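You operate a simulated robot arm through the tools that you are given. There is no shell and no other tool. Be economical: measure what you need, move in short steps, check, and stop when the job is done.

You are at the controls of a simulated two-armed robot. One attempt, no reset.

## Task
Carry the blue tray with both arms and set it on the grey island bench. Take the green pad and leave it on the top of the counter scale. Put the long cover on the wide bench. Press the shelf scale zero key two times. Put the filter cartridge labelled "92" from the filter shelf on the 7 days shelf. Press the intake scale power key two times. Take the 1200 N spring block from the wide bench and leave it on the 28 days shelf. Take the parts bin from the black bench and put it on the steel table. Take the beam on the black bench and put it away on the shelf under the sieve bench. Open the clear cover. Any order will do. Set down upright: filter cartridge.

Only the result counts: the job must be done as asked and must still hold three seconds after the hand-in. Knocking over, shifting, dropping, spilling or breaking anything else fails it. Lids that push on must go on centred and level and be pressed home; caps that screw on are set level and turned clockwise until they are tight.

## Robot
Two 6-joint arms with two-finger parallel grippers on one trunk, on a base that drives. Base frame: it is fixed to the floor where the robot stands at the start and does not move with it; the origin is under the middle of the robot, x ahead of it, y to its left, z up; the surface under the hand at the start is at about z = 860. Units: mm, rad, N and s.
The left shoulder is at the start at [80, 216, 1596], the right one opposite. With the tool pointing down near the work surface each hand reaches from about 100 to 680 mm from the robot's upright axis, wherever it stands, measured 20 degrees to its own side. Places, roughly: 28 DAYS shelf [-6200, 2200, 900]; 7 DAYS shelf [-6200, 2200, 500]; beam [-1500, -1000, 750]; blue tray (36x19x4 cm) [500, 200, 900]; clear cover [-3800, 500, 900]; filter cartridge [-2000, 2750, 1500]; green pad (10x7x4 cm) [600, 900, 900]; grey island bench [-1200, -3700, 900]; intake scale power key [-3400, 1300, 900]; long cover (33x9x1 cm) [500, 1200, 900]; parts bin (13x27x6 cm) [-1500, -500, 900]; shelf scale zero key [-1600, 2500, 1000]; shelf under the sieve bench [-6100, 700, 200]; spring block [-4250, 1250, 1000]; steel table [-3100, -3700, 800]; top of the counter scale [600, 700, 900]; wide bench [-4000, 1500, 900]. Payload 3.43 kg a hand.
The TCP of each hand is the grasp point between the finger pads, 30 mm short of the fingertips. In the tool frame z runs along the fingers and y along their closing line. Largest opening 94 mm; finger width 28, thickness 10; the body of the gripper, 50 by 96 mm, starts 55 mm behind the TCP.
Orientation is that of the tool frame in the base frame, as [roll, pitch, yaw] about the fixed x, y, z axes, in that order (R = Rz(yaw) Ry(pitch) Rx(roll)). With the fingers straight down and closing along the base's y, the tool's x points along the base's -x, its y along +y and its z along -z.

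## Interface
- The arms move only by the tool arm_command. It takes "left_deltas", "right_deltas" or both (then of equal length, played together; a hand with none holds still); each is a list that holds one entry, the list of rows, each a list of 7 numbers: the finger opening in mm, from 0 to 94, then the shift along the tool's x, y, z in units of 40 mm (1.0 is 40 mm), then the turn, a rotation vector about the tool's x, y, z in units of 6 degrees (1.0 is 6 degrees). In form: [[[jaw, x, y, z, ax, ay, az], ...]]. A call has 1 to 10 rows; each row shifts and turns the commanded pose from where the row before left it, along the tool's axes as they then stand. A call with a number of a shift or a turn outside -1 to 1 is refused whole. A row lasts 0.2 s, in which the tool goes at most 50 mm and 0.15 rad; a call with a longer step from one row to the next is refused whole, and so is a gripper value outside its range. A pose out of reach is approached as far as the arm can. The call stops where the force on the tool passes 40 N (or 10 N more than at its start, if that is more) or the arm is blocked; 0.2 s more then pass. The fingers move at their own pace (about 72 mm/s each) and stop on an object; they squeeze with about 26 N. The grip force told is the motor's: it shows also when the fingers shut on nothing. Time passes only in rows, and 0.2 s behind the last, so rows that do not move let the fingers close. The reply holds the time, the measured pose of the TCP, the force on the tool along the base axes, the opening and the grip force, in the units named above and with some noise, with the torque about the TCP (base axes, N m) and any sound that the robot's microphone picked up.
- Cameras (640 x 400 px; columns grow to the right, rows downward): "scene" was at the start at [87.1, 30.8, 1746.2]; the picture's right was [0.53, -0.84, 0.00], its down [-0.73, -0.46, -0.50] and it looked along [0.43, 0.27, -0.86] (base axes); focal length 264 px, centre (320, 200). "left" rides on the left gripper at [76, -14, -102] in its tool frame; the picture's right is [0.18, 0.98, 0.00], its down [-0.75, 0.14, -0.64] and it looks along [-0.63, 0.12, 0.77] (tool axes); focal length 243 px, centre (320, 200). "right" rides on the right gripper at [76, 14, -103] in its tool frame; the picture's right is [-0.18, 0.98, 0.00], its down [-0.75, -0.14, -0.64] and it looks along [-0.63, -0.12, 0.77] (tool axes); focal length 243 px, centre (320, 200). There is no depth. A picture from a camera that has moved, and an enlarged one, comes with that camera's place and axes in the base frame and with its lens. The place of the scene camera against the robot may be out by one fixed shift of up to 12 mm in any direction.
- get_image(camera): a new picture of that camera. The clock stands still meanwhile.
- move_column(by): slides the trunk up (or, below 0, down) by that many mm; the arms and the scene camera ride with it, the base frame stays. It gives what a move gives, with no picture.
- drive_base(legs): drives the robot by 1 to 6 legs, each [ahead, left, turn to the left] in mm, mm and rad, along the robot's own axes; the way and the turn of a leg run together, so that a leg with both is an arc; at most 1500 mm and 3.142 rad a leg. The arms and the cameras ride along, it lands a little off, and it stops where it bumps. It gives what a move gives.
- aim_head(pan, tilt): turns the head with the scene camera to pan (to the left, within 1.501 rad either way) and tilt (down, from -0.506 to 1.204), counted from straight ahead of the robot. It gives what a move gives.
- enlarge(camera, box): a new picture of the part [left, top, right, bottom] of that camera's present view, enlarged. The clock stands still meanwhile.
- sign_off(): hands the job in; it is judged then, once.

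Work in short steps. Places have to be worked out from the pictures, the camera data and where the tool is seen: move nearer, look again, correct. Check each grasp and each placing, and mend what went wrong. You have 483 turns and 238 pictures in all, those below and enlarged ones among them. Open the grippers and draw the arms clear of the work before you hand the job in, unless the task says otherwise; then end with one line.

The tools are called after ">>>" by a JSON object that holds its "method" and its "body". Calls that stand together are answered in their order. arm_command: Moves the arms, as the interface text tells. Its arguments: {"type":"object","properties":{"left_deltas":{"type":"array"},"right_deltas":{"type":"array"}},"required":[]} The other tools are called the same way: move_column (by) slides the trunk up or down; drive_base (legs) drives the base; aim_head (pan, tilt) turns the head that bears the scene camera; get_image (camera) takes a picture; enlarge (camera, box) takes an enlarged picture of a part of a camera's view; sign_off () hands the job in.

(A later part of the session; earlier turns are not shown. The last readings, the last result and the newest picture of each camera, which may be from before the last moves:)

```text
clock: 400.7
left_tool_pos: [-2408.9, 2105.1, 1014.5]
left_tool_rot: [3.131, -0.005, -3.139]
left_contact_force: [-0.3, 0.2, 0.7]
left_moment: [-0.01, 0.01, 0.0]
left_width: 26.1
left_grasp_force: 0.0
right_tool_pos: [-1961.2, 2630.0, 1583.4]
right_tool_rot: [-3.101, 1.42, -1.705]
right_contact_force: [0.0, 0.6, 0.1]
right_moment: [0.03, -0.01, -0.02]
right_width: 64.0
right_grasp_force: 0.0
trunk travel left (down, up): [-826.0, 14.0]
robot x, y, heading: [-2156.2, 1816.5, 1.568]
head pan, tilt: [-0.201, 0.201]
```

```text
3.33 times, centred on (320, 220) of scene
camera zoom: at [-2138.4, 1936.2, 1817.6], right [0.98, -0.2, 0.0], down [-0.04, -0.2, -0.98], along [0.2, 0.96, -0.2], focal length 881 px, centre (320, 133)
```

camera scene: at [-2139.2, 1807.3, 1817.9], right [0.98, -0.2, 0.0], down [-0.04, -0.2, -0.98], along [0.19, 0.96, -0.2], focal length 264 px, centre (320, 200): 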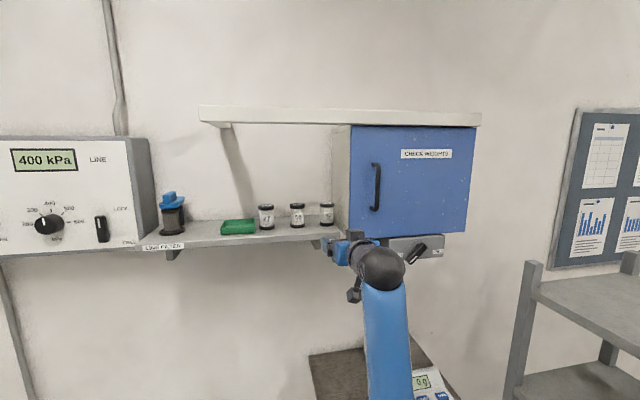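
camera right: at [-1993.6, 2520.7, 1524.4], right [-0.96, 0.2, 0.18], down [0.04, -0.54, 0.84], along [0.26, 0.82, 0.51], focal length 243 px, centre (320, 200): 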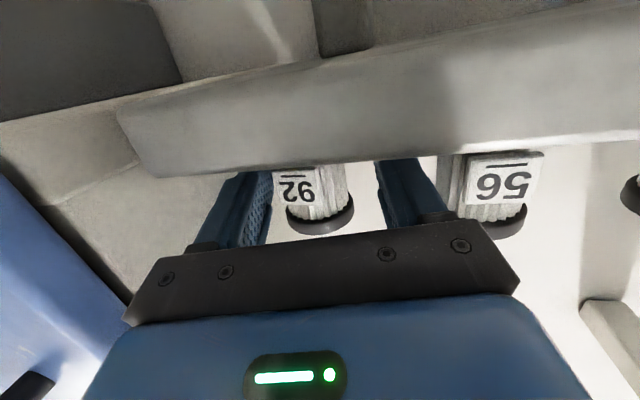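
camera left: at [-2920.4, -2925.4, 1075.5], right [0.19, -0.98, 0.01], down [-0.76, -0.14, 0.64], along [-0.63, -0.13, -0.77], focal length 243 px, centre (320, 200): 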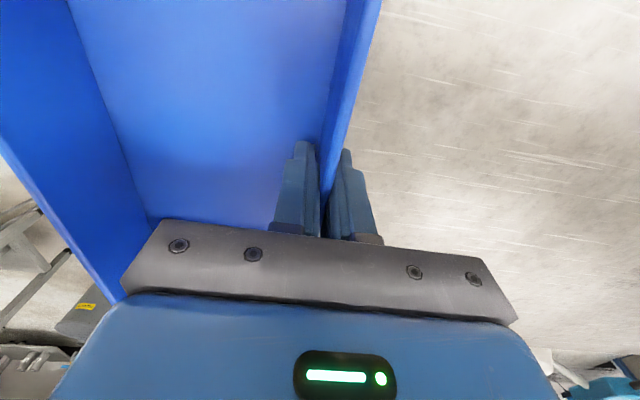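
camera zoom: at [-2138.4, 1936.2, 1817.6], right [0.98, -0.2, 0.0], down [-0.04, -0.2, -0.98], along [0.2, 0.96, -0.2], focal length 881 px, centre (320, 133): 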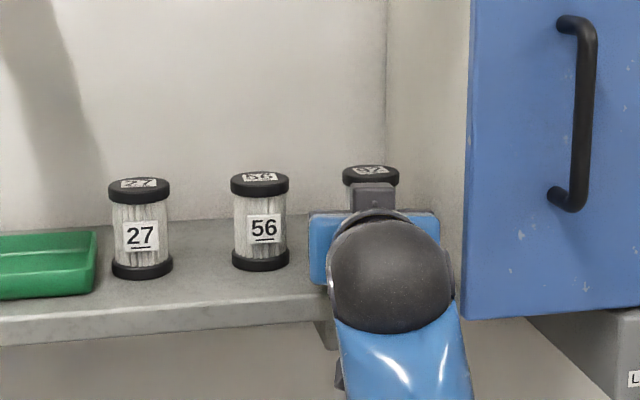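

Fingers straddle cartridge 92. Close.

>>> {"method": "arm_command", "body": {"right_deltas": [[[30, 0, 0, 0, 0, 0, 0], [30, 0, 0, 0, 0, 0, 0], [30, 0, 0, 0, 0, 0, 0]]]}}

>>> {"method": "get_image", "body": {"camera": "right"}}

```text
clock: 401.5
left_tool_pos: [-2410.5, 2103.7, 1014.8]
left_tool_rot: [3.129, -0.003, -3.141]
left_contact_force: [-0.5, 0.7, -0.3]
left_moment: [0.0, -0.01, -0.02]
left_width: 25.9
left_grasp_force: 0.1
right_tool_pos: [-1961.5, 2626.4, 1585.2]
right_tool_rot: [-3.1, 1.421, -1.707]
right_contact_force: [-0.6, -1.2, -1.1]
right_moment: [-0.03, 0.0, 0.01]
right_width: 46.6
right_grasp_force: 26.0
trunk travel left (down, up): [-826.0, 14.0]
robot x, y, heading: [-2158.1, 1816.9, 1.572]
head pan, tilt: [-0.201, 0.201]
```

```text
83 pictures are left
camera right: at [-1994.0, 2517.8, 1525.6], right [-0.96, 0.2, 0.18], down [0.04, -0.54, 0.84], along [0.26, 0.82, 0.51], focal length 243 px, centre (320, 200)
```

right: 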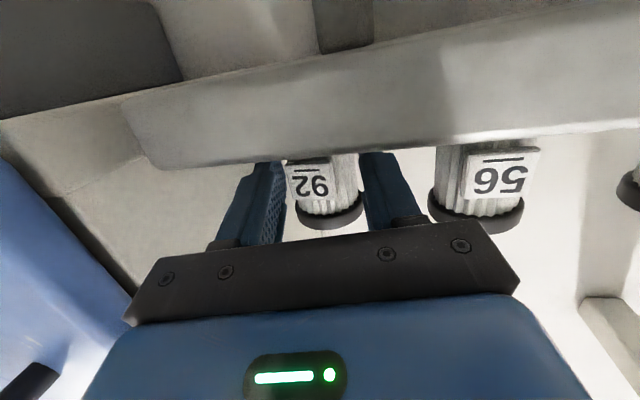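

Held (46.6 mm). Lift 28 mm and back straight out.

>>> {"method": "arm_command", "body": {"right_deltas": [[[30, -0.35, 0, 0, 0, 0, 0], [30, -0.35, 0, 0, 0, 0, 0]]]}}

>>> {"method": "drive_base", "body": {"legs": [[-350, 0, 0]]}}

>>> {"method": "get_image", "body": {"camera": "scene"}}

>>> {"method": "get_image", "body": {"camera": "right"}}

```text
clock: 402.1
left_tool_pos: [-2410.6, 2103.5, 1014.1]
left_tool_rot: [3.129, -0.004, -3.14]
left_contact_force: [0.8, 0.6, -0.1]
left_moment: [0.02, 0.02, -0.03]
left_width: 26.0
left_grasp_force: 0.0
right_tool_pos: [-1960.6, 2631.0, 1613.6]
right_tool_rot: [-3.103, 1.421, -1.706]
right_contact_force: [-0.1, -0.3, -0.1]
right_moment: [0.0, 0.01, 0.01]
right_width: 30.0
right_grasp_force: 0.0
trunk travel left (down, up): [-826.0, 14.0]
robot x, y, heading: [-2157.6, 1817.5, 1.568]
head pan, tilt: [-0.201, 0.201]
```

```text
clock: 404.4
left_tool_pos: [-2409.6, 1756.5, 1013.1]
left_tool_rot: [3.133, -0.003, 3.139]
left_contact_force: [0.1, -0.1, -0.1]
left_moment: [-0.02, -0.01, 0.0]
left_width: 26.0
left_grasp_force: 0.1
right_tool_pos: [-1957.4, 2280.9, 1610.8]
right_tool_rot: [-3.099, 1.419, -1.711]
right_contact_force: [-0.1, 0.2, -0.7]
right_moment: [0.03, 0.03, 0.0]
right_width: 30.1
right_grasp_force: 0.0
trunk travel left (down, up): [-826.0, 14.0]
robot x, y, heading: [-2153.2, 1463.4, 1.568]
head pan, tilt: [-0.201, 0.201]
```

```text
82 pictures are left
camera scene: at [-2138.7, 1585.5, 1817.5], right [0.98, -0.2, 0.0], down [-0.04, -0.2, -0.98], along [0.2, 0.96, -0.2], focal length 264 px, centre (320, 200)
```

scene: 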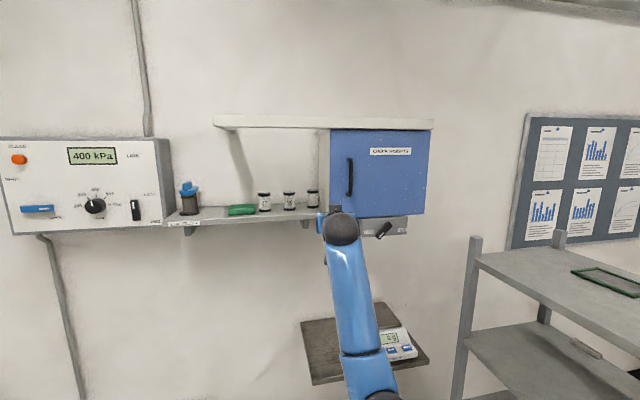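

```text
81 pictures are left
camera right: at [-1990.9, 2173.2, 1551.9], right [-0.96, 0.2, 0.18], down [0.04, -0.54, 0.84], along [0.27, 0.82, 0.51], focal length 243 px, centre (320, 200)
```

right: 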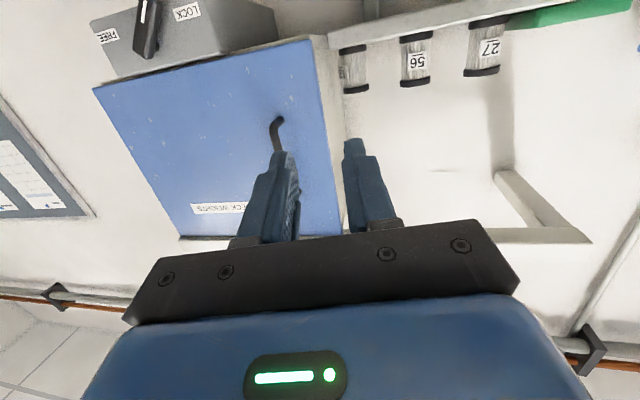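

The cartridge slipped out of the tips but is still standing on the shelf. Zoom to relocate it.

>>> {"method": "enlarge", "body": {"camera": "scene", "box": [230, 170, 350, 240]}}

>>> {"method": "enlarge", "body": {"camera": "right", "box": [300, 0, 520, 140]}}

```text
5.33 times, centred on (290, 205) of scene
camera zoom: at [-2138.7, 1585.5, 1817.5], right [0.98, -0.2, 0.0], down [-0.04, -0.2, -0.98], along [0.2, 0.96, -0.2], focal length 1409 px, centre (480, 173)
```

zoom: 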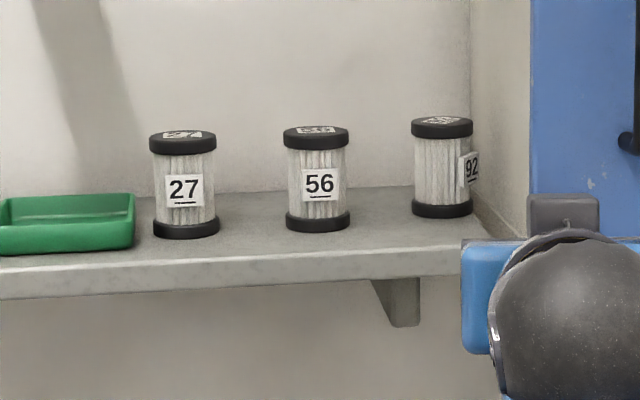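

```text
2.86 times, centred on (410, 70) of right
camera zoom: at [-1990.9, 2173.2, 1551.9], right [-0.96, 0.2, 0.18], down [0.04, -0.54, 0.84], along [0.27, 0.82, 0.51], focal length 693 px, centre (63, 571)
```

zoom: 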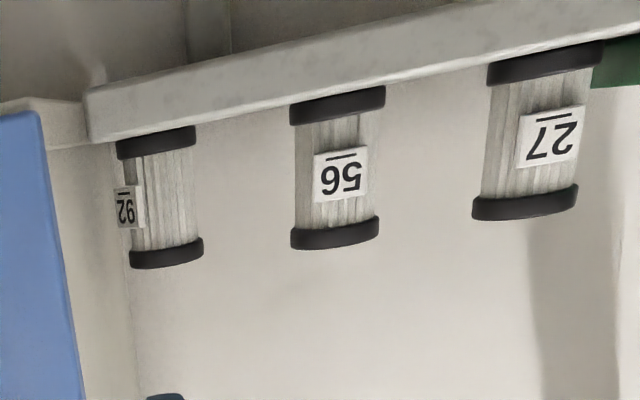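

Cap-width scaling puts 92 now at (−1942, 2674), only ~14 mm from the cabinet. Better: grip it front/back (closing along y) with the hand coming from upper-left over it. I retract the arm and reorient the wrist in free space.

>>> {"method": "arm_command", "body": {"right_deltas": [[[80, 0, 0, -1, 0, 0, 0], [80, 0, 0, -1, 0, 0, 0], [80, 0, 0, -1, 0, 0, 0], [80, 0, 0, -1, 0, 1, 0], [80, 0, 0, -1, 0, 1, 0], [80, 0, 0, 0, 0, 1, 0], [80, 0, 0, 0, 0, 1, 0], [80, 0, 0, 0, 0, 1, 0], [80, 0, 0, 0, 0, 1, 0], [80, 0, 0, 0, 0, 1, 0]]]}}

>>> {"method": "arm_command", "body": {"right_deltas": [[[80, 0, 0, 0, 0, 1, 0], [80, 0, 0, 0, 0, 1, 0], [80, 0, 0, 0, 0, 1, 0], [80, 0, 0, 0, 0, 1, 0], [80, 0, 0, 0, 0, 1, 0], [80, 0, 0, 0, 0, 1, 0], [80, 0, 0, 0, 0, 1, 0]]]}}

```text
clock: 406.6
left_tool_pos: [-2410.1, 1752.8, 1014.6]
left_tool_rot: [3.129, -0.004, 3.138]
left_contact_force: [-1.4, 0.6, -0.3]
left_moment: [-0.02, -0.01, -0.01]
left_width: 26.0
left_grasp_force: 0.1
right_tool_pos: [-2014.1, 2203.0, 1630.0]
right_tool_rot: [-3.133, 0.687, -1.747]
right_contact_force: [-0.1, 0.0, 0.6]
right_moment: [-0.01, -0.01, -0.01]
right_width: 80.0
right_grasp_force: 0.1
right hand out of reach, approached as far as the arm can: row 6, 7, 8, 9, 10
trunk travel left (down, up): [-826.0, 14.0]
robot x, y, heading: [-2155.6, 1465.1, 1.566]
head pan, tilt: [-0.201, 0.201]
```

```text
clock: 408.2
left_tool_pos: [-2409.8, 1753.5, 1014.7]
left_tool_rot: [3.131, -0.003, 3.136]
left_contact_force: [-0.2, -0.2, -0.1]
left_moment: [0.01, 0.01, -0.04]
left_width: 26.1
left_grasp_force: 0.0
right_tool_pos: [-2008.4, 2158.5, 1600.7]
right_tool_rot: [-3.137, 0.063, -1.753]
right_contact_force: [0.5, 0.7, 0.8]
right_moment: [-0.03, 0.03, 0.03]
right_width: 80.0
right_grasp_force: 0.1
right hand out of reach, approached as far as the arm can: row 1, 4, 5, 6, 7
trunk travel left (down, up): [-826.0, 14.0]
robot x, y, heading: [-2156.7, 1464.5, 1.566]
head pan, tilt: [-0.201, 0.201]
```

>>> {"method": "arm_command", "body": {"right_deltas": [[[80, 0.9, 0, 0, 0, 0.6, 0], [80, 0.9, 0, 0, 0, 0, 0], [80, 0.9, 0, 0, 0, 0, 0], [80, 0, 0, 0, 0, 0, -1], [80, 0, 0, 0, 0, 0, -1], [80, 0, 0, 0, 0, 0, -1], [80, 0, 0, 0, 0, 0, -1], [80, 0, 0, 0, 0, 0, -1], [80, 0, 0, 0, 0, 0, -1], [80, 0, 0, 0, 0, 0, -1]]]}}

>>> {"method": "arm_command", "body": {"right_deltas": [[[80, 0, 0, 0, 0, 0, -1], [80, 0, 0, 0, 0, 0, -1], [80, 0, 0, 0, 0, 0, -1], [80, 0, 0, 0, 0, 0, -1], [80, 0, 0, 0, 0, 0, -1], [80, 0, 0, 0, 0, 0, -1], [80, 0, 0, 0, 0, 0, -1], [80, 0, 0, 0, 0, 0, -1], [80, 0, 0, 0, 0, 0, -1], [80, 0, 0, 0, 0, 0, -0.7]]]}}

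>>> {"method": "arm_command", "body": {"right_deltas": [[[80, 0, 0, 0, 0, 1, 0], [80, 0, 0, 0, 0, 1, 0], [80, 0, 0, 0, 0, 1, 0], [80, 0, 0, 0, 0, 1, 0], [80, 0, 0, 0, 0, 1, 0], [80, 0, 0, 0, 0, 0.8, 0]]]}}

>>> {"method": "get_image", "body": {"camera": "right"}}

```text
clock: 410.4
left_tool_pos: [-2408.6, 1753.1, 1014.8]
left_tool_rot: [3.129, -0.004, 3.139]
left_contact_force: [0.4, -0.6, -0.8]
left_moment: [-0.03, 0.0, 0.01]
left_width: 25.8
left_grasp_force: 0.1
right_tool_pos: [-2010.3, 2157.9, 1601.3]
right_tool_rot: [-3.097, 0.043, -1.015]
right_contact_force: [0.0, 0.7, 0.0]
right_moment: [-0.03, 0.01, 0.01]
right_width: 80.0
right_grasp_force: 0.1
right hand out of reach, approached as far as the arm can: row 1, 2, 3
trunk travel left (down, up): [-826.0, 14.0]
robot x, y, heading: [-2160.3, 1463.5, 1.566]
head pan, tilt: [-0.201, 0.201]
```

```text
clock: 412.6
left_tool_pos: [-2409.7, 1753.0, 1013.5]
left_tool_rot: [3.129, -0.003, 3.138]
left_contact_force: [-0.3, -0.5, -0.2]
left_moment: [-0.01, -0.01, -0.01]
left_width: 25.9
left_grasp_force: 0.1
right_tool_pos: [-2010.8, 2158.1, 1602.1]
right_tool_rot: [-3.082, -0.016, -0.003]
right_contact_force: [0.5, 0.1, 0.2]
right_moment: [-0.04, 0.0, 0.01]
right_width: 80.2
right_grasp_force: 0.0
trunk travel left (down, up): [-826.0, 14.0]
robot x, y, heading: [-2158.8, 1466.2, 1.567]
head pan, tilt: [-0.201, 0.201]
```

```text
clock: 414.0
left_tool_pos: [-2408.3, 1754.2, 1013.7]
left_tool_rot: [3.129, -0.004, 3.139]
left_contact_force: [0.0, 0.2, 0.9]
left_moment: [-0.01, 0.01, 0.05]
left_width: 26.0
left_grasp_force: 0.1
right_tool_pos: [-2009.1, 2152.1, 1627.6]
right_tool_rot: [-3.008, -0.318, -0.041]
right_contact_force: [0.3, -1.0, -0.3]
right_moment: [0.01, 0.0, 0.01]
right_width: 79.9
right_grasp_force: 0.0
right hand out of reach, approached as far as the arm can: row 1, 2, 3, 4, 6
trunk travel left (down, up): [-826.0, 14.0]
robot x, y, heading: [-2164.0, 1468.7, 1.57]
head pan, tilt: [-0.201, 0.201]
```

```text
78 pictures are left
camera right: at [-1968.8, 2124.0, 1746.3], right [-0.17, -0.97, -0.18], down [-0.92, 0.09, 0.39], along [-0.36, 0.23, -0.9], focal length 243 px, centre (320, 200)
```

right: 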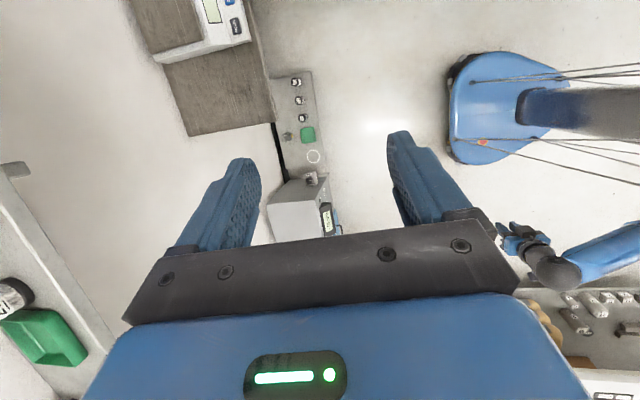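

Camera/cabinet clearance makes this orientation bad. I'll go back to the straight horizontal approach, with the right finger entering the 14 mm gap and the hand offset left so closing drags the cartridge left. Reorient: vertical, yaw back, then horizontal.

>>> {"method": "arm_command", "body": {"right_deltas": [[[75, 0, 0, 0, -0.6, -1, 0], [75, 0, 0, 0, -0.6, -1, 0], [75, 0, 0, 0, 0, -1, 0], [75, 0, 0, 0, 0, 0, 1], [75, 0, 0, 0, 0, 0, 1], [75, 0, 0, 0, 0, 0, 1], [75, 0, 0, 0, 0, 0, 1], [75, 0, 0, 0, 0, 0, 1], [75, 0, 0, 0, 0, 0, 1], [75, 0, 0, 0, 0, 0, 1]]]}}

>>> {"method": "arm_command", "body": {"right_deltas": [[[75, 0, 0, 0, 0, 0, 1], [75, 0, 0, 0, 0, 0, 1], [75, 0, 0, 0, 0, 0, 1], [75, 0, 0, 0, 0, 0, 1], [75, 0, 0, 0, 0, 0, 1], [75, 0, 0, 0, 0, 0, 1], [75, 0, 0, 0, 0, 0, 1], [75, 0, 0, 0, 0, 0, 1]]]}}

>>> {"method": "arm_command", "body": {"right_deltas": [[[75, 0, 0, 0, 0, -1, 0], [75, 0, 0, 0, 0, -1, 0], [75, 0, 0, 0, 0, -1, 0], [75, 0, 0, 0, 0, -1, 0], [75, 0, 0, 0, 0, -1, 0], [75, 0, 0, 0, 0, -1, 0], [75, 0, 0, 0, 0, -1, 0], [75, 0, 0, 0, 0, -1, 0], [75, 0, 0, 0, 0, -1, 0], [75, 0, 0, 0, 0, -1, 0]]]}}

```text
clock: 416.2
left_tool_pos: [-2409.2, 1752.9, 1014.8]
left_tool_rot: [3.131, -0.003, 3.138]
left_contact_force: [0.2, 0.3, 0.7]
left_moment: [0.0, -0.03, 0.0]
left_width: 26.2
left_grasp_force: 0.0
right_tool_pos: [-2009.2, 2154.6, 1627.5]
right_tool_rot: [-2.904, -0.073, -0.757]
right_contact_force: [-0.6, 0.1, -0.8]
right_moment: [-0.02, 0.0, -0.01]
right_width: 75.0
right_grasp_force: 0.1
right hand out of reach, approached as far as the arm can: row 1, 2
trunk travel left (down, up): [-826.0, 14.0]
robot x, y, heading: [-2160.7, 1466.1, 1.563]
head pan, tilt: [-0.201, 0.201]
```

```text
clock: 418.0
left_tool_pos: [-2408.5, 1753.1, 1014.4]
left_tool_rot: [3.13, -0.003, 3.139]
left_contact_force: [0.6, -0.6, 0.5]
left_moment: [-0.03, 0.0, 0.02]
left_width: 25.8
left_grasp_force: 0.1
right_tool_pos: [-2010.8, 2153.9, 1628.2]
right_tool_rot: [-2.925, 0.126, -1.573]
right_contact_force: [0.5, 0.2, 0.3]
right_moment: [0.03, 0.03, 0.02]
right_width: 74.9
right_grasp_force: 0.0
trunk travel left (down, up): [-826.0, 14.0]
robot x, y, heading: [-2159.7, 1463.8, 1.564]
head pan, tilt: [-0.201, 0.201]
```

```text
clock: 420.2
left_tool_pos: [-2408.6, 1753.3, 1013.3]
left_tool_rot: [3.129, -0.003, 3.137]
left_contact_force: [0.0, 0.2, -0.4]
left_moment: [0.0, 0.01, 0.02]
left_width: 26.0
left_grasp_force: 0.1
right_tool_pos: [-2011.2, 2152.6, 1627.5]
right_tool_rot: [-2.925, 0.126, -1.572]
right_contact_force: [0.3, -0.2, -0.2]
right_moment: [0.01, -0.03, 0.02]
right_width: 74.8
right_grasp_force: 0.1
right hand out of reach, approached as far as the arm can: row 1, 2, 3, 4, 5, 6, 7, 8, 9, 10
trunk travel left (down, up): [-826.0, 14.0]
robot x, y, heading: [-2161.0, 1464.9, 1.572]
head pan, tilt: [-0.201, 0.201]
```

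>>> {"method": "arm_command", "body": {"right_deltas": [[[75, 0, 0, 1, 0, 0, 0], [75, 0, 0, 1, 0, 0, 0], [75, 0, 0, 1, 0, 0, 0], [75, 0, 0, 1, 0, 0, 0], [75, 0, 0, 1, 0, 0, 0], [75, 0, 0, 1, 0, 0, 0], [75, 0, 0, 0, 1, 0, 0], [75, 0, 0, 0, 1, 0, 0]]]}}

>>> {"method": "arm_command", "body": {"right_deltas": [[[75, 0, 0, 0, 0, -1, 0], [75, 0, 0, 0, 0, -1, 0], [75, 0, 0, 0, 0, -1, 0], [75, 0, 0, 0, 0, -1, 0], [75, 0, 0, 0, 0, -1, 0], [75, 0, 0, 0, 0, -1, 0], [75, 0, 0, 0, 0, -1, 0], [75, 0, 0, 0, 0, -1, 0], [75, 0, 0, 0, 0, -1, 0], [75, 0, 0, 0, 0, -1, 0]]]}}

```text
clock: 422.0
left_tool_pos: [-2410.6, 1752.8, 1013.2]
left_tool_rot: [3.129, -0.003, 3.138]
left_contact_force: [-0.2, 0.1, -0.1]
left_moment: [0.01, 0.03, -0.01]
left_width: 25.9
left_grasp_force: 0.1
right_tool_pos: [-1977.9, 2223.8, 1462.0]
right_tool_rot: [-2.714, 0.127, -1.571]
right_contact_force: [0.2, 0.0, -0.3]
right_moment: [0.04, -0.03, 0.03]
right_width: 75.1
right_grasp_force: 0.1
right hand out of reach, approached as far as the arm can: row 1, 2, 3, 4, 5, 6
trunk travel left (down, up): [-826.0, 14.0]
robot x, y, heading: [-2157.4, 1464.0, 1.564]
head pan, tilt: [-0.201, 0.201]
```

```text
clock: 424.2
left_tool_pos: [-2409.1, 1752.4, 1014.7]
left_tool_rot: [3.129, -0.003, 3.138]
left_contact_force: [0.4, -0.1, 1.3]
left_moment: [0.01, 0.0, -0.01]
left_width: 25.9
left_grasp_force: 0.1
right_tool_pos: [-1975.5, 2228.0, 1462.3]
right_tool_rot: [-2.266, 1.01, -0.838]
right_contact_force: [-0.2, -0.8, -0.8]
right_moment: [0.03, 0.0, 0.0]
right_width: 75.0
right_grasp_force: 0.0
trunk travel left (down, up): [-826.0, 14.0]
robot x, y, heading: [-2158.7, 1462.4, 1.562]
head pan, tilt: [-0.201, 0.201]
```

Compute from the axes: need +4.3 about z, then −2.5 about y and −1.6 about x to be horizontal, facing +y.

>>> {"method": "arm_command", "body": {"right_deltas": [[[75, 0, 0, 0, 0, 0, 1], [75, 0, 0, 0, 0, 0, 1], [75, 0, 0, 0, 0, 0, 1], [75, 0, 0, 0, 0, 0, 1], [75, 0, 0, 0, 0, 0, 0.3], [75, 0, 0, 0, 0, -1, 0], [75, 0, 0, 0, 0, -1, 0], [75, 0, 0, 0, -0.8, -0.5, 0], [75, 0, 0, 0, -0.8, 0, 0]]]}}

>>> {"method": "get_image", "body": {"camera": "right"}}

```text
clock: 426.2
left_tool_pos: [-2409.0, 1753.6, 1015.5]
left_tool_rot: [3.129, -0.005, 3.138]
left_contact_force: [0.9, -0.8, -0.2]
left_moment: [0.03, 0.01, -0.01]
left_width: 26.1
left_grasp_force: 0.0
right_tool_pos: [-1973.8, 2227.9, 1463.6]
right_tool_rot: [2.947, 1.479, -1.817]
right_contact_force: [0.9, 0.4, -0.1]
right_moment: [0.03, 0.0, 0.0]
right_width: 74.7
right_grasp_force: 0.0
trunk travel left (down, up): [-826.0, 14.0]
robot x, y, heading: [-2157.9, 1465.5, 1.562]
head pan, tilt: [-0.201, 0.201]
```

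```text
77 pictures are left
camera right: at [-1995.6, 2120.6, 1396.7], right [-0.98, 0.07, 0.2], down [0.12, -0.58, 0.8], along [0.17, 0.81, 0.56], focal length 243 px, centre (320, 200)
```

right: 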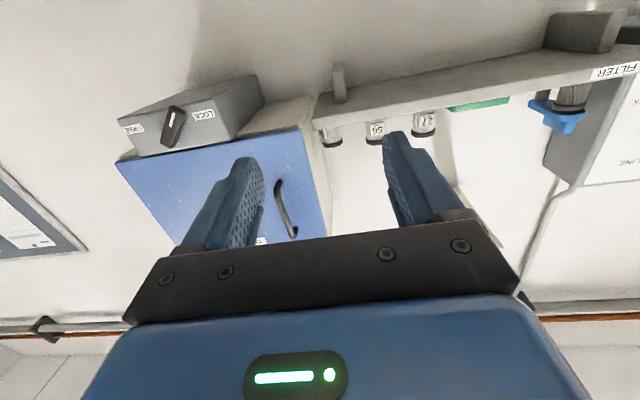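

Now horizontal (2.9° right, 5° down). Raise to z≈1590, x≈−1956, then drive forward to just before the cabinet front and check.

>>> {"method": "arm_command", "body": {"right_deltas": [[[75, -0.79, -0.11, 0, 0, 0, 0], [75, -0.79, -0.11, 0, 0, 0, 0], [75, -0.79, -0.11, 0, 0, 0, 0], [75, -0.79, -0.11, 0, 0, 0, 0]]]}}

>>> {"method": "drive_base", "body": {"legs": [[230, 0, 0.008]]}}

>>> {"method": "enlarge", "body": {"camera": "right", "box": [200, 20, 480, 200]}}

```text
clock: 427.2
left_tool_pos: [-2409.1, 1753.1, 1014.1]
left_tool_rot: [3.131, -0.004, 3.138]
left_contact_force: [-0.7, 0.4, 0.5]
left_moment: [0.03, 0.0, -0.01]
left_width: 26.0
left_grasp_force: 0.1
right_tool_pos: [-1953.0, 2236.9, 1589.4]
right_tool_rot: [2.962, 1.48, -1.805]
right_contact_force: [-0.2, 0.7, -0.2]
right_moment: [-0.03, -0.01, 0.02]
right_width: 75.0
right_grasp_force: 0.1
trunk travel left (down, up): [-826.0, 14.0]
robot x, y, heading: [-2156.4, 1460.4, 1.564]
head pan, tilt: [-0.201, 0.201]
```

```text
clock: 428.9
left_tool_pos: [-2412.4, 1975.8, 1015.0]
left_tool_rot: [3.127, -0.004, -3.133]
left_contact_force: [0.0, -0.2, 1.3]
left_moment: [0.04, 0.02, 0.05]
left_width: 25.9
left_grasp_force: 0.0
right_tool_pos: [-1961.3, 2461.5, 1593.1]
right_tool_rot: [2.944, 1.487, -1.81]
right_contact_force: [0.0, -1.1, 0.4]
right_moment: [-0.01, 0.01, 0.0]
right_width: 75.1
right_grasp_force: 0.1
trunk travel left (down, up): [-826.0, 14.0]
robot x, y, heading: [-2158.1, 1693.6, 1.579]
head pan, tilt: [-0.201, 0.201]
```

```text
2.22 times, centred on (340, 110) of right
camera zoom: at [-1981.7, 2354.4, 1526.9], right [-0.98, 0.06, 0.2], down [0.13, -0.58, 0.8], along [0.16, 0.81, 0.56], focal length 539 px, centre (276, 400)
```

zoom: 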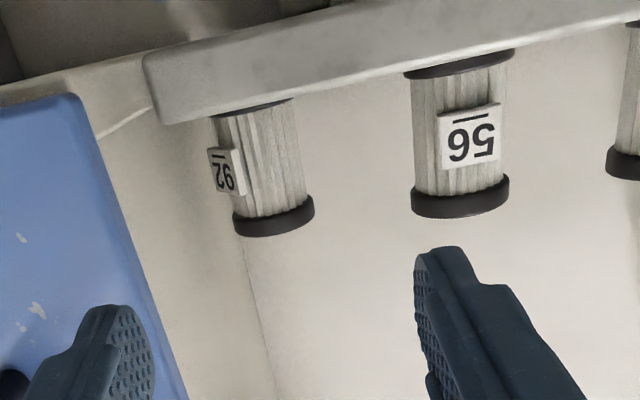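

Precise look: cabinet edge x≈−1909 and cartridge (−1942, 2685): gap under 10 mm, no side grip. I'll grip it front/back from above with the camera on the left side instead. Back off and bring the hand to vertical, then yaw +90°.

>>> {"method": "drive_base", "body": {"legs": [[-230, 0, 0]]}}

>>> {"method": "arm_command", "body": {"right_deltas": [[[80, 0, 0, -1, 0, 0, 0], [80, 0, 0, -1, 0, 0, 0], [80, 0, 0, -1, 0, 1, 0], [80, 0, 0, -1, 0, 1, 0], [80, 0, 0, 0, 0.5, 1, 0], [80, 0, 0, 0, 0, 1, 0], [80, 0, 0, 0, 0, 1, 0], [80, 0, 0, 0, 0, 1, 0], [80, 0, 0, 0, 0, 1, 0], [80, 0, 0, 0, 0, 1, 0]]]}}

>>> {"method": "arm_command", "body": {"right_deltas": [[[80, 0, 0, 0, 0, 1, 0], [80, 0, 0, 0, 0, 1, 0], [80, 0, 0, 0, 0, 1, 0], [80, 0, 0, 0, 0, 1, 0], [80, 0, 0, 0, 0, 1, 0], [80, 0, 0, 0, 0, 1, 0]]]}}

>>> {"method": "arm_command", "body": {"right_deltas": [[[80, 0, 0, 0, 0, 0, 1], [80, 0, 0, 0, 0, 0, 1], [80, 0, 0, 0, 0, 0, 1], [80, 0, 0, 0, 0, 0, 1], [80, 0, 0, 0, 0, 0, 1], [80, 0, 0, 0, 0, 0, 1], [80, 0, 0, 0, 0, 0, 1], [80, 0, 0, 0, 0, 0, 1], [80, 0, 0, 0, 0, 0, 1], [80, 0, 0, 0, 0, 0, 1]]]}}

```text
clock: 430.6
left_tool_pos: [-2411.4, 1756.9, 1013.6]
left_tool_rot: [3.134, -0.004, -3.132]
left_contact_force: [-0.4, 0.9, 0.4]
left_moment: [-0.04, 0.01, -0.01]
left_width: 25.9
left_grasp_force: 0.2
right_tool_pos: [-1960.4, 2247.8, 1585.2]
right_tool_rot: [2.969, 1.478, -1.784]
right_contact_force: [-0.7, 0.0, 0.4]
right_moment: [0.05, 0.01, 0.02]
right_width: 74.8
right_grasp_force: 0.0
trunk travel left (down, up): [-826.0, 14.0]
robot x, y, heading: [-2158.8, 1465.6, 1.576]
head pan, tilt: [-0.201, 0.201]
```

```text
clock: 432.8
left_tool_pos: [-2410.5, 1752.1, 1013.6]
left_tool_rot: [3.13, -0.004, -3.133]
left_contact_force: [0.0, 0.5, -0.1]
left_moment: [0.01, 0.02, 0.01]
left_width: 26.2
left_grasp_force: 0.1
right_tool_pos: [-1979.6, 2216.7, 1571.2]
right_tool_rot: [-3.139, 0.643, -1.661]
right_contact_force: [0.5, -0.7, -0.9]
right_moment: [-0.01, 0.01, -0.01]
right_width: 79.9
right_grasp_force: 0.0
right hand out of reach, approached as far as the arm can: row 5, 6, 7, 8, 9, 10
trunk travel left (down, up): [-826.0, 14.0]
robot x, y, heading: [-2157.4, 1465.8, 1.578]
head pan, tilt: [-0.201, 0.201]
```

```text
clock: 434.2
left_tool_pos: [-2410.9, 1751.7, 1014.2]
left_tool_rot: [3.129, -0.003, -3.131]
left_contact_force: [0.1, 0.7, 0.1]
left_moment: [0.0, -0.01, 0.0]
left_width: 25.7
left_grasp_force: 0.1
right_tool_pos: [-1977.8, 2181.2, 1552.5]
right_tool_rot: [-3.139, 0.018, -1.663]
right_contact_force: [0.0, -0.7, -0.5]
right_moment: [0.02, -0.03, -0.01]
right_width: 80.1
right_grasp_force: 0.0
right hand out of reach, approached as far as the arm can: row 1, 4, 5, 6
trunk travel left (down, up): [-826.0, 14.0]
robot x, y, heading: [-2155.5, 1468.1, 1.579]
head pan, tilt: [-0.201, 0.201]
```

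```text
clock: 436.4
left_tool_pos: [-2411.9, 1752.4, 1014.3]
left_tool_rot: [3.128, -0.003, -3.133]
left_contact_force: [-0.4, -0.9, 0.6]
left_moment: [-0.03, 0.01, 0.01]
left_width: 26.1
left_grasp_force: 0.1
right_tool_pos: [-1978.3, 2180.0, 1552.5]
right_tool_rot: [3.129, 0.009, -2.714]
right_contact_force: [-1.0, 0.4, 0.6]
right_moment: [0.0, -0.02, 0.0]
right_width: 80.0
right_grasp_force: 0.0
trunk travel left (down, up): [-826.0, 14.0]
robot x, y, heading: [-2152.8, 1466.3, 1.579]
head pan, tilt: [-0.201, 0.201]
```

Good, vertical and turning works. Finish yaw, lean 8° left, raise to z≈1591 at x≈−1993 (the lane between 56 and 92).

>>> {"method": "arm_command", "body": {"right_deltas": [[[80, 0, 0, 0, 0, 0, 1], [80, 0, 0, 0, 0, 0, 1], [80, 0, 0, 0, 0, 0, 1], [80, 0, 0, 0, 0, 0, 1.0], [80, 0.37, 0, -0.5, 0, 0, 0.1], [80, 0, 0, -0.5, 0, -0.7, 0], [80, 0, 0, 0, 0, -0.6, 0]]]}}

>>> {"method": "get_image", "body": {"camera": "right"}}

>>> {"method": "get_image", "body": {"camera": "scene"}}

```text
clock: 438.0
left_tool_pos: [-2410.8, 1752.1, 1014.1]
left_tool_rot: [3.128, -0.003, -3.132]
left_contact_force: [0.4, 0.9, 0.1]
left_moment: [0.01, -0.01, 0.0]
left_width: 26.1
left_grasp_force: 0.0
right_tool_pos: [-1990.3, 2164.3, 1596.6]
right_tool_rot: [3.082, 0.136, 3.136]
right_contact_force: [-0.9, 0.7, 0.4]
right_moment: [-0.01, -0.01, -0.03]
right_width: 80.1
right_grasp_force: 0.1
right hand out of reach, approached as far as the arm can: row 5, 6, 7
trunk travel left (down, up): [-826.0, 14.0]
robot x, y, heading: [-2159.6, 1466.9, 1.577]
head pan, tilt: [-0.201, 0.201]
```

```text
75 pictures are left
camera right: at [-2080.2, 2173.2, 1690.1], right [0.18, 0.98, 0.08], down [0.66, -0.18, 0.73], along [0.73, -0.08, -0.68], focal length 243 px, centre (320, 200)
```

right: 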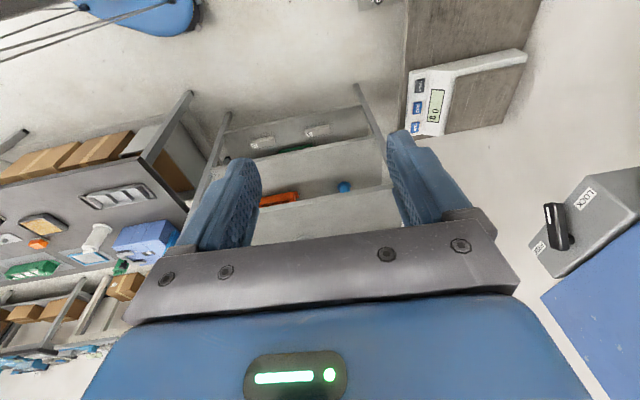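

```text
74 pictures are left
camera scene: at [-2139.3, 1582.7, 1817.9], right [0.98, -0.19, 0.0], down [-0.04, -0.2, -0.98], along [0.19, 0.96, -0.2], focal length 264 px, centre (320, 200)
```

scene: 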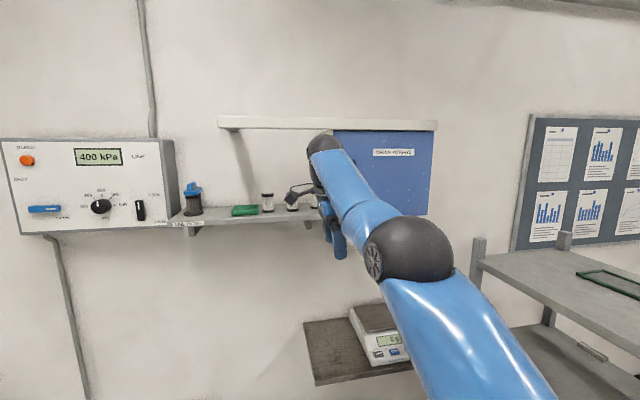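

Arm elbow geometry would bring the forearm close to the cabinet, so I turn the base 20° right and work from further left. Turn, reposition and restore the hand yaw.

>>> {"method": "drive_base", "body": {"legs": [[0, 0, -0.349], [19, 252, 0]]}}

>>> {"method": "arm_command", "body": {"right_deltas": [[[80, 0, 0, 0, 0, 0, -1], [80, 0, 0, 0, 0, 0, -1], [80, 0, 0, 0, 0, 0, -1], [80, 0, 0, 0, 0, 0, -0.3], [80, 0, 0, 0, 0, 0, 0]]]}}

>>> {"method": "aim_head", "body": {"pan": 0.1, "tilt": 0.2}}

>>> {"method": "get_image", "body": {"camera": "scene"}}

```text
clock: 440.9
left_tool_pos: [-2530.0, 1921.5, 1014.7]
left_tool_rot: [3.129, -0.007, 2.807]
left_contact_force: [0.6, -0.4, -0.6]
left_moment: [0.01, 0.03, 0.03]
left_width: 26.0
left_grasp_force: 0.0
right_tool_pos: [-1993.0, 2167.0, 1595.7]
right_tool_rot: [3.082, 0.132, 2.796]
right_contact_force: [0.7, 0.4, 0.1]
right_moment: [0.0, 0.03, -0.02]
right_width: 80.0
right_grasp_force: 0.0
trunk travel left (down, up): [-826.0, 14.0]
robot x, y, heading: [-2390.0, 1564.8, 1.235]
head pan, tilt: [-0.201, 0.201]
```

```text
clock: 442.1
left_tool_pos: [-2533.0, 1922.3, 1014.2]
left_tool_rot: [3.131, -0.003, 2.808]
left_contact_force: [-0.4, -0.4, 0.2]
left_moment: [0.01, 0.01, 0.01]
left_width: 26.0
left_grasp_force: 0.1
right_tool_pos: [-2000.0, 2170.0, 1596.3]
right_tool_rot: [3.133, 0.146, -3.138]
right_contact_force: [-0.2, 1.0, -0.2]
right_moment: [0.0, -0.01, -0.03]
right_width: 79.8
right_grasp_force: 0.0
trunk travel left (down, up): [-826.0, 14.0]
robot x, y, heading: [-2390.0, 1567.8, 1.237]
head pan, tilt: [-0.201, 0.201]
```

```text
clock: 442.9
left_tool_pos: [-2533.1, 1923.2, 1014.7]
left_tool_rot: [3.13, -0.002, 2.807]
left_contact_force: [1.7, 0.5, 0.1]
left_moment: [-0.01, 0.0, 0.01]
left_width: 26.0
left_grasp_force: 0.0
right_tool_pos: [-1999.1, 2170.5, 1597.6]
right_tool_rot: [3.13, 0.147, -3.14]
right_contact_force: [-0.2, 0.0, 0.6]
right_moment: [-0.02, 0.03, -0.01]
right_width: 79.9
right_grasp_force: 0.1
trunk travel left (down, up): [-826.0, 14.0]
robot x, y, heading: [-2392.1, 1568.2, 1.235]
head pan, tilt: [0.099, 0.201]
```

```text
73 pictures are left
camera scene: at [-2357.7, 1682.0, 1817.9], right [0.97, -0.23, 0.0], down [-0.05, -0.19, -0.98], along [0.23, 0.95, -0.2], focal length 264 px, centre (320, 200)
```

scene: 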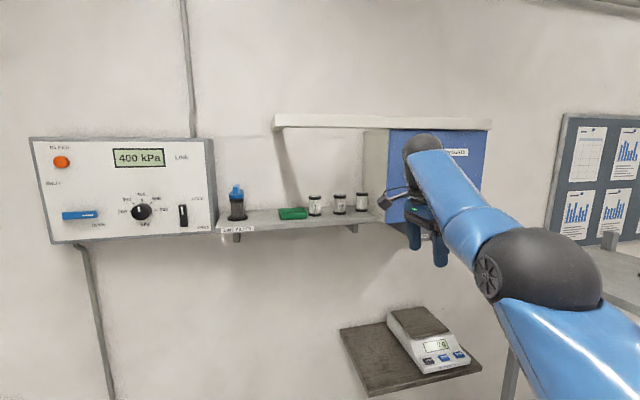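

Geometry as planned. Drive in +y by 330 along the lane (x≈−1993) and check.

>>> {"method": "drive_base", "body": {"legs": [[313, 103, 0]]}}

>>> {"method": "get_image", "body": {"camera": "scene"}}

>>> {"method": "get_image", "body": {"camera": "right"}}

```text
clock: 445.1
left_tool_pos: [-2523.8, 2250.1, 1015.0]
left_tool_rot: [3.129, -0.006, 2.799]
left_contact_force: [-0.5, -0.1, -0.4]
left_moment: [0.04, 0.01, 0.04]
left_width: 26.0
left_grasp_force: 0.0
right_tool_pos: [-1987.5, 2490.7, 1598.2]
right_tool_rot: [3.129, 0.147, 3.132]
right_contact_force: [-0.3, -1.2, -0.6]
right_moment: [0.02, -0.03, 0.0]
right_width: 80.0
right_grasp_force: 0.0
trunk travel left (down, up): [-826.0, 14.0]
robot x, y, heading: [-2383.5, 1893.0, 1.227]
head pan, tilt: [0.099, 0.201]
```

```text
72 pictures are left
camera scene: at [-2350.4, 2005.9, 1818.3], right [0.97, -0.24, 0.0], down [-0.05, -0.19, -0.98], along [0.24, 0.95, -0.2], focal length 264 px, centre (320, 200)
```

scene: 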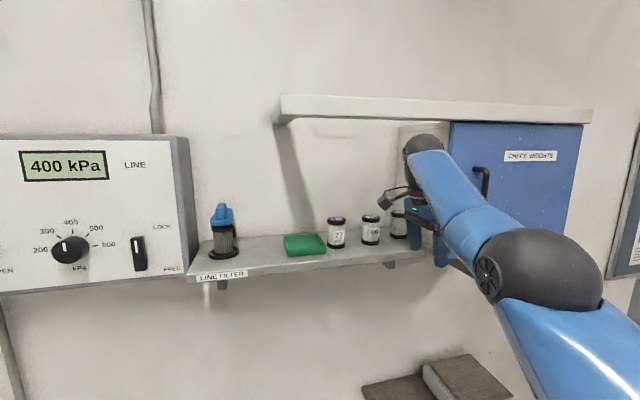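

```text
71 pictures are left
camera right: at [-2077.0, 2505.0, 1690.0], right [0.19, 0.98, 0.04], down [0.65, -0.15, 0.74], along [0.74, -0.11, -0.67], focal length 243 px, centre (320, 200)
```

right: 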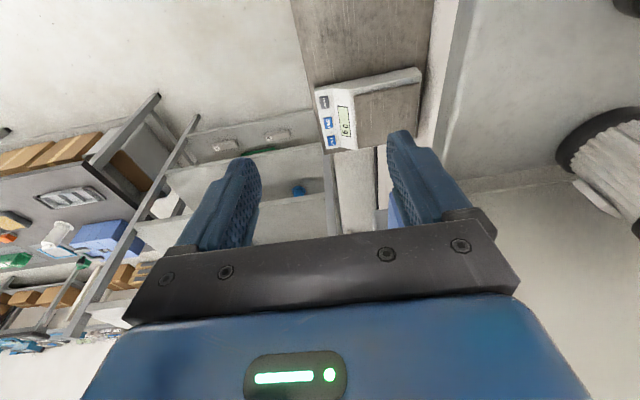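

Lower 11 mm for more clearance to the beam above and shift to x≈−1993, then go on in two short legs.

>>> {"method": "arm_command", "body": {"right_deltas": [[[80, 0.1, 0, 0.27, 0, 0, 0]]]}}

>>> {"method": "drive_base", "body": {"legs": [[73, 26, 0]]}}

>>> {"method": "get_image", "body": {"camera": "right"}}

>>> {"method": "enlarge", "body": {"camera": "scene", "box": [300, 90, 500, 280]}}

```text
clock: 445.5
left_tool_pos: [-2524.2, 2253.5, 1012.9]
left_tool_rot: [3.13, -0.003, 2.8]
left_contact_force: [-0.1, 0.3, 0.0]
left_moment: [-0.04, 0.02, 0.01]
left_width: 26.0
left_grasp_force: 0.0
right_tool_pos: [-1988.4, 2501.3, 1587.3]
right_tool_rot: [3.134, 0.145, 3.134]
right_contact_force: [-0.2, 0.4, -0.2]
right_moment: [0.0, 0.0, -0.03]
right_width: 80.1
right_grasp_force: 0.0
right hand out of reach, approached as far as the arm can: row 1
trunk travel left (down, up): [-826.0, 14.0]
robot x, y, heading: [-2381.4, 1894.2, 1.224]
head pan, tilt: [0.099, 0.201]
```

```text
clock: 446.6
left_tool_pos: [-2523.3, 2319.7, 1018.3]
left_tool_rot: [3.12, -0.008, 2.799]
left_contact_force: [0.0, -1.3, 0.1]
left_moment: [0.09, 0.0, 0.0]
left_width: 25.9
left_grasp_force: 0.0
right_tool_pos: [-1987.5, 2562.2, 1594.8]
right_tool_rot: [3.123, 0.146, 3.133]
right_contact_force: [1.0, -0.3, 1.0]
right_moment: [0.12, -0.02, 0.01]
right_width: 80.1
right_grasp_force: 0.0
trunk travel left (down, up): [-826.0, 14.0]
robot x, y, heading: [-2384.1, 1976.0, 1.229]
head pan, tilt: [0.099, 0.201]
```

```text
70 pictures are left
camera right: at [-2078.0, 2575.1, 1686.1], right [0.19, 0.98, 0.04], down [0.65, -0.16, 0.74], along [0.74, -0.11, -0.67], focal length 243 px, centre (320, 200)
```

right: 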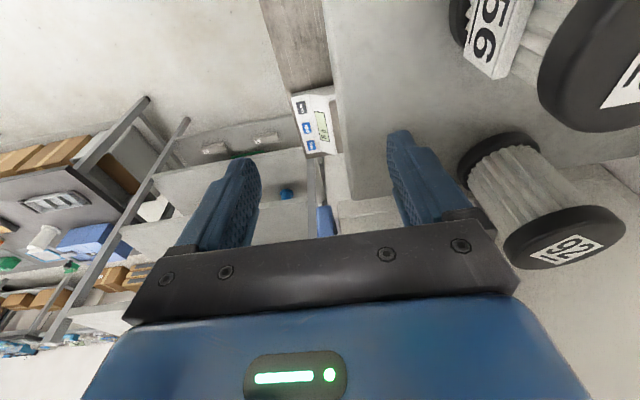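

```text
2.11 times, centred on (400, 185) of scene
camera zoom: at [-2349.8, 2070.4, 1819.1], right [0.97, -0.24, 0.0], down [-0.05, -0.18, -0.98], along [0.24, 0.95, -0.19], focal length 556 px, centre (152, 232)
```

zoom: 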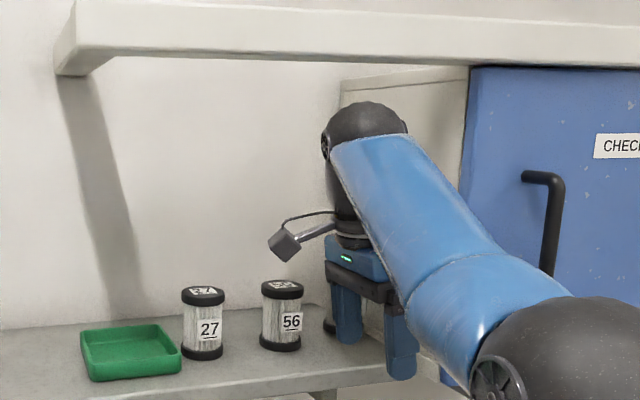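

Very clear now: beam has ~40 mm margin over the wrist ball, and the lane is right. Continue +117 in y (x −4).

>>> {"method": "drive_base", "body": {"legs": [[55, 23, 0]]}}

>>> {"method": "get_image", "body": {"camera": "right"}}

```text
clock: 447.5
left_tool_pos: [-2525.0, 2377.6, 1017.4]
left_tool_rot: [3.124, -0.008, 2.798]
left_contact_force: [0.2, -1.6, -0.5]
left_moment: [0.02, 0.0, 0.0]
left_width: 25.7
left_grasp_force: 0.0
right_tool_pos: [-1986.1, 2620.5, 1593.3]
right_tool_rot: [3.125, 0.144, 3.131]
right_contact_force: [0.4, -1.0, -0.8]
right_moment: [0.09, -0.01, 0.03]
right_width: 80.1
right_grasp_force: 0.1
trunk travel left (down, up): [-826.0, 14.0]
robot x, y, heading: [-2383.8, 2030.3, 1.224]
head pan, tilt: [0.099, 0.201]
```

```text
68 pictures are left
camera right: at [-2076.4, 2634.4, 1685.1], right [0.19, 0.98, 0.04], down [0.65, -0.16, 0.74], along [0.73, -0.11, -0.67], focal length 243 px, centre (320, 200)
```

right: 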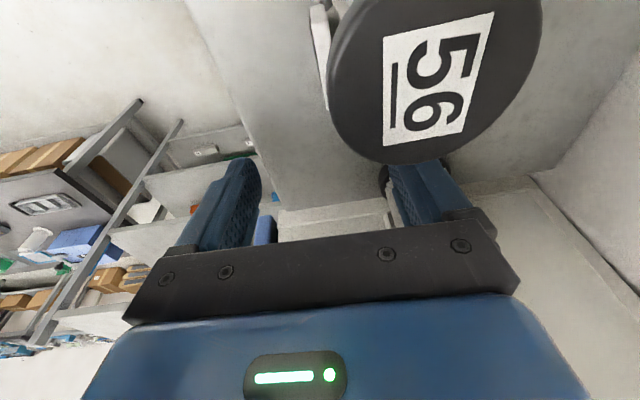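

56 is well clear; shift 8 mm left first to pass 92, then advance the remaining ~65 mm.

>>> {"method": "arm_command", "body": {"right_deltas": [[[80, 0.2, 0, 0, 0, 0, 0]]]}}

>>> {"method": "drive_base", "body": {"legs": [[55, 20, 0]]}}

>>> {"method": "get_image", "body": {"camera": "right"}}

>>> {"method": "enlarge", "body": {"camera": "scene", "box": [320, 90, 520, 280]}}

```text
clock: 447.9
left_tool_pos: [-2526.5, 2391.7, 1011.5]
left_tool_rot: [3.137, -0.002, 2.801]
left_contact_force: [0.9, 0.8, 0.1]
left_moment: [-0.04, -0.03, -0.03]
left_width: 25.8
left_grasp_force: 0.0
right_tool_pos: [-1998.7, 2643.8, 1586.0]
right_tool_rot: [3.14, 0.148, 3.134]
right_contact_force: [-0.6, 1.2, -0.3]
right_moment: [-0.03, -0.02, 0.0]
right_width: 79.9
right_grasp_force: 0.0
trunk travel left (down, up): [-826.0, 14.0]
robot x, y, heading: [-2385.1, 2030.8, 1.227]
head pan, tilt: [0.099, 0.201]
```

```text
clock: 448.9
left_tool_pos: [-2525.6, 2432.5, 1018.9]
left_tool_rot: [3.121, -0.006, 2.801]
left_contact_force: [0.2, -1.2, -0.4]
left_moment: [0.07, 0.02, 0.0]
left_width: 26.0
left_grasp_force: 0.1
right_tool_pos: [-1997.4, 2676.6, 1595.7]
right_tool_rot: [3.124, 0.148, 3.132]
right_contact_force: [-0.7, -1.0, 0.8]
right_moment: [0.08, 0.0, -0.02]
right_width: 80.2
right_grasp_force: 0.0
trunk travel left (down, up): [-826.0, 14.0]
robot x, y, heading: [-2385.7, 2086.2, 1.228]
head pan, tilt: [0.099, 0.201]
```

```text
67 pictures are left
camera right: at [-2088.0, 2690.1, 1686.3], right [0.19, 0.98, 0.05], down [0.65, -0.16, 0.74], along [0.74, -0.11, -0.67], focal length 243 px, centre (320, 200)
```

right: 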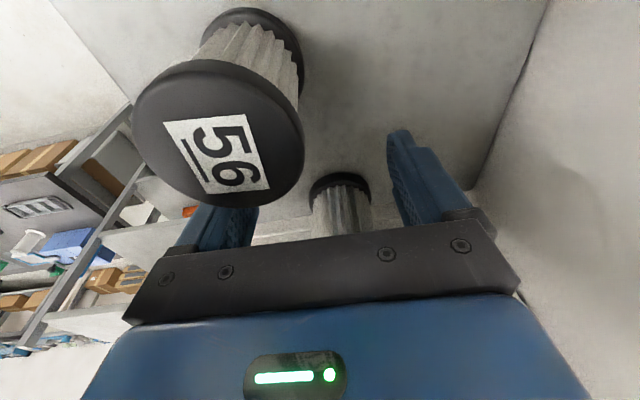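

```text
2.11 times, centred on (420, 185) of scene
camera zoom: at [-2352.5, 2183.7, 1819.1], right [0.97, -0.24, 0.0], down [-0.05, -0.18, -0.98], along [0.24, 0.95, -0.19], focal length 556 px, centre (110, 232)
```

zoom: 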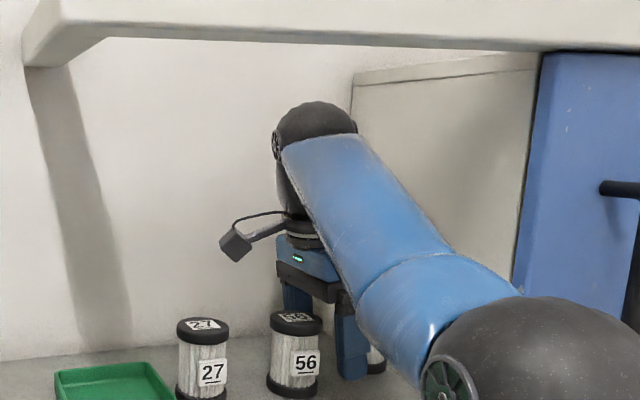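

92 stands between the open jaws' y-range (2660–2710 vs 2637–2717). Slide the hand +x by 52 mm.

>>> {"method": "arm_command", "body": {"right_deltas": [[[80, -0.45, 0, 0.06, 0, 0, 0], [80, -0.45, 0, 0.06, 0, 0, 0], [80, -0.4, 0, 0.06, 0, 0, 0]]]}}

>>> {"method": "get_image", "body": {"camera": "right"}}

```text
clock: 449.7
left_tool_pos: [-2524.0, 2437.3, 1015.7]
left_tool_rot: [3.13, -0.005, 2.799]
left_contact_force: [0.2, 0.0, 0.4]
left_moment: [0.01, 0.01, -0.01]
left_width: 26.0
left_grasp_force: 0.1
right_tool_pos: [-1946.0, 2677.9, 1586.2]
right_tool_rot: [3.129, 0.146, 3.134]
right_contact_force: [0.6, -0.5, 0.3]
right_moment: [0.02, -0.01, 0.01]
right_width: 79.8
right_grasp_force: 0.0
right hand out of reach, approached as far as the arm can: row 2, 3
trunk travel left (down, up): [-826.0, 14.0]
robot x, y, heading: [-2383.3, 2088.2, 1.223]
head pan, tilt: [0.099, 0.201]
```

```text
65 pictures are left
camera right: at [-2035.9, 2691.1, 1677.5], right [0.19, 0.98, 0.04], down [0.65, -0.16, 0.74], along [0.74, -0.11, -0.67], focal length 243 px, centre (320, 200)
```

right: 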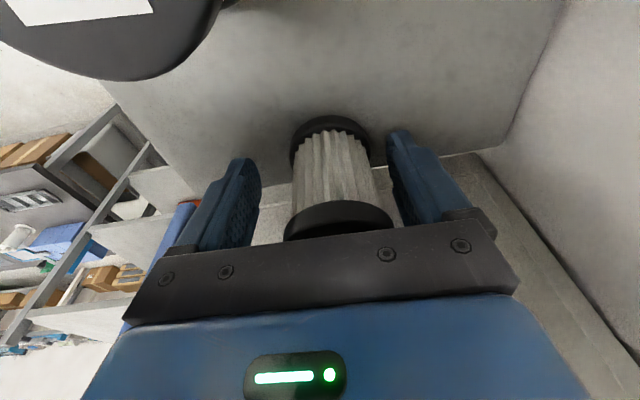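

Cartridge is centred between the fingers. Close firmly.

>>> {"method": "arm_command", "body": {"right_deltas": [[[20, 0, 0, 0, 0, 0, 0], [20, 0, 0, 0, 0, 0, 0], [20, 0, 0, 0, 0, 0, 0], [20, 0, 0, 0, 0, 0, 0]]]}}

>>> {"method": "arm_command", "body": {"right_deltas": [[[20, 0, 0, -0.2, 0, 0, 0], [20, 0, 0, -0.2, 0, 0, 0]]]}}

>>> {"method": "get_image", "body": {"camera": "right"}}

```text
clock: 450.7
left_tool_pos: [-2525.9, 2443.8, 1012.9]
left_tool_rot: [3.131, -0.004, 2.8]
left_contact_force: [-0.3, 0.0, -0.1]
left_moment: [-0.03, 0.03, 0.01]
left_width: 26.1
left_grasp_force: 0.1
right_tool_pos: [-1946.7, 2686.0, 1583.2]
right_tool_rot: [3.131, 0.147, 3.134]
right_contact_force: [0.8, 0.0, -0.6]
right_moment: [0.0, -0.04, -0.01]
right_width: 53.0
right_grasp_force: 25.5
trunk travel left (down, up): [-826.0, 14.0]
robot x, y, heading: [-2386.0, 2089.2, 1.222]
head pan, tilt: [0.099, 0.201]
```

```text
clock: 451.3
left_tool_pos: [-2525.6, 2442.0, 1014.0]
left_tool_rot: [3.13, -0.003, 2.8]
left_contact_force: [0.4, 0.7, -0.7]
left_moment: [-0.01, 0.05, -0.03]
left_width: 25.9
left_grasp_force: 0.1
right_tool_pos: [-1951.2, 2677.6, 1595.7]
right_tool_rot: [3.132, 0.149, 3.134]
right_contact_force: [-0.7, -0.1, -1.1]
right_moment: [0.01, -0.01, -0.01]
right_width: 52.9
right_grasp_force: 26.1
right hand out of reach, approached as far as the arm can: row 1, 2
trunk travel left (down, up): [-826.0, 14.0]
robot x, y, heading: [-2383.3, 2088.5, 1.226]
head pan, tilt: [0.099, 0.201]
```

```text
64 pictures are left
camera right: at [-2041.5, 2691.6, 1687.9], right [0.19, 0.98, 0.04], down [0.65, -0.15, 0.74], along [0.74, -0.12, -0.67], focal length 243 px, centre (320, 200)
```

right: 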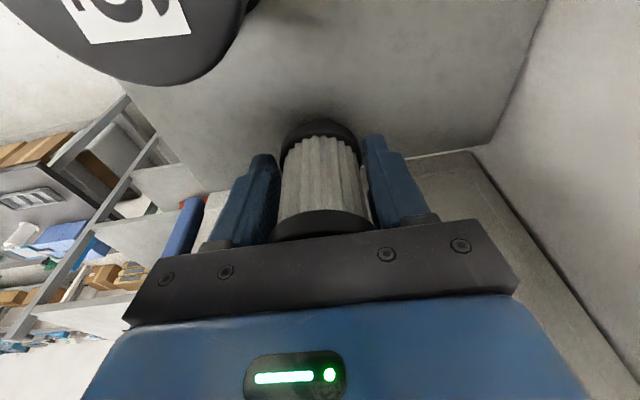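

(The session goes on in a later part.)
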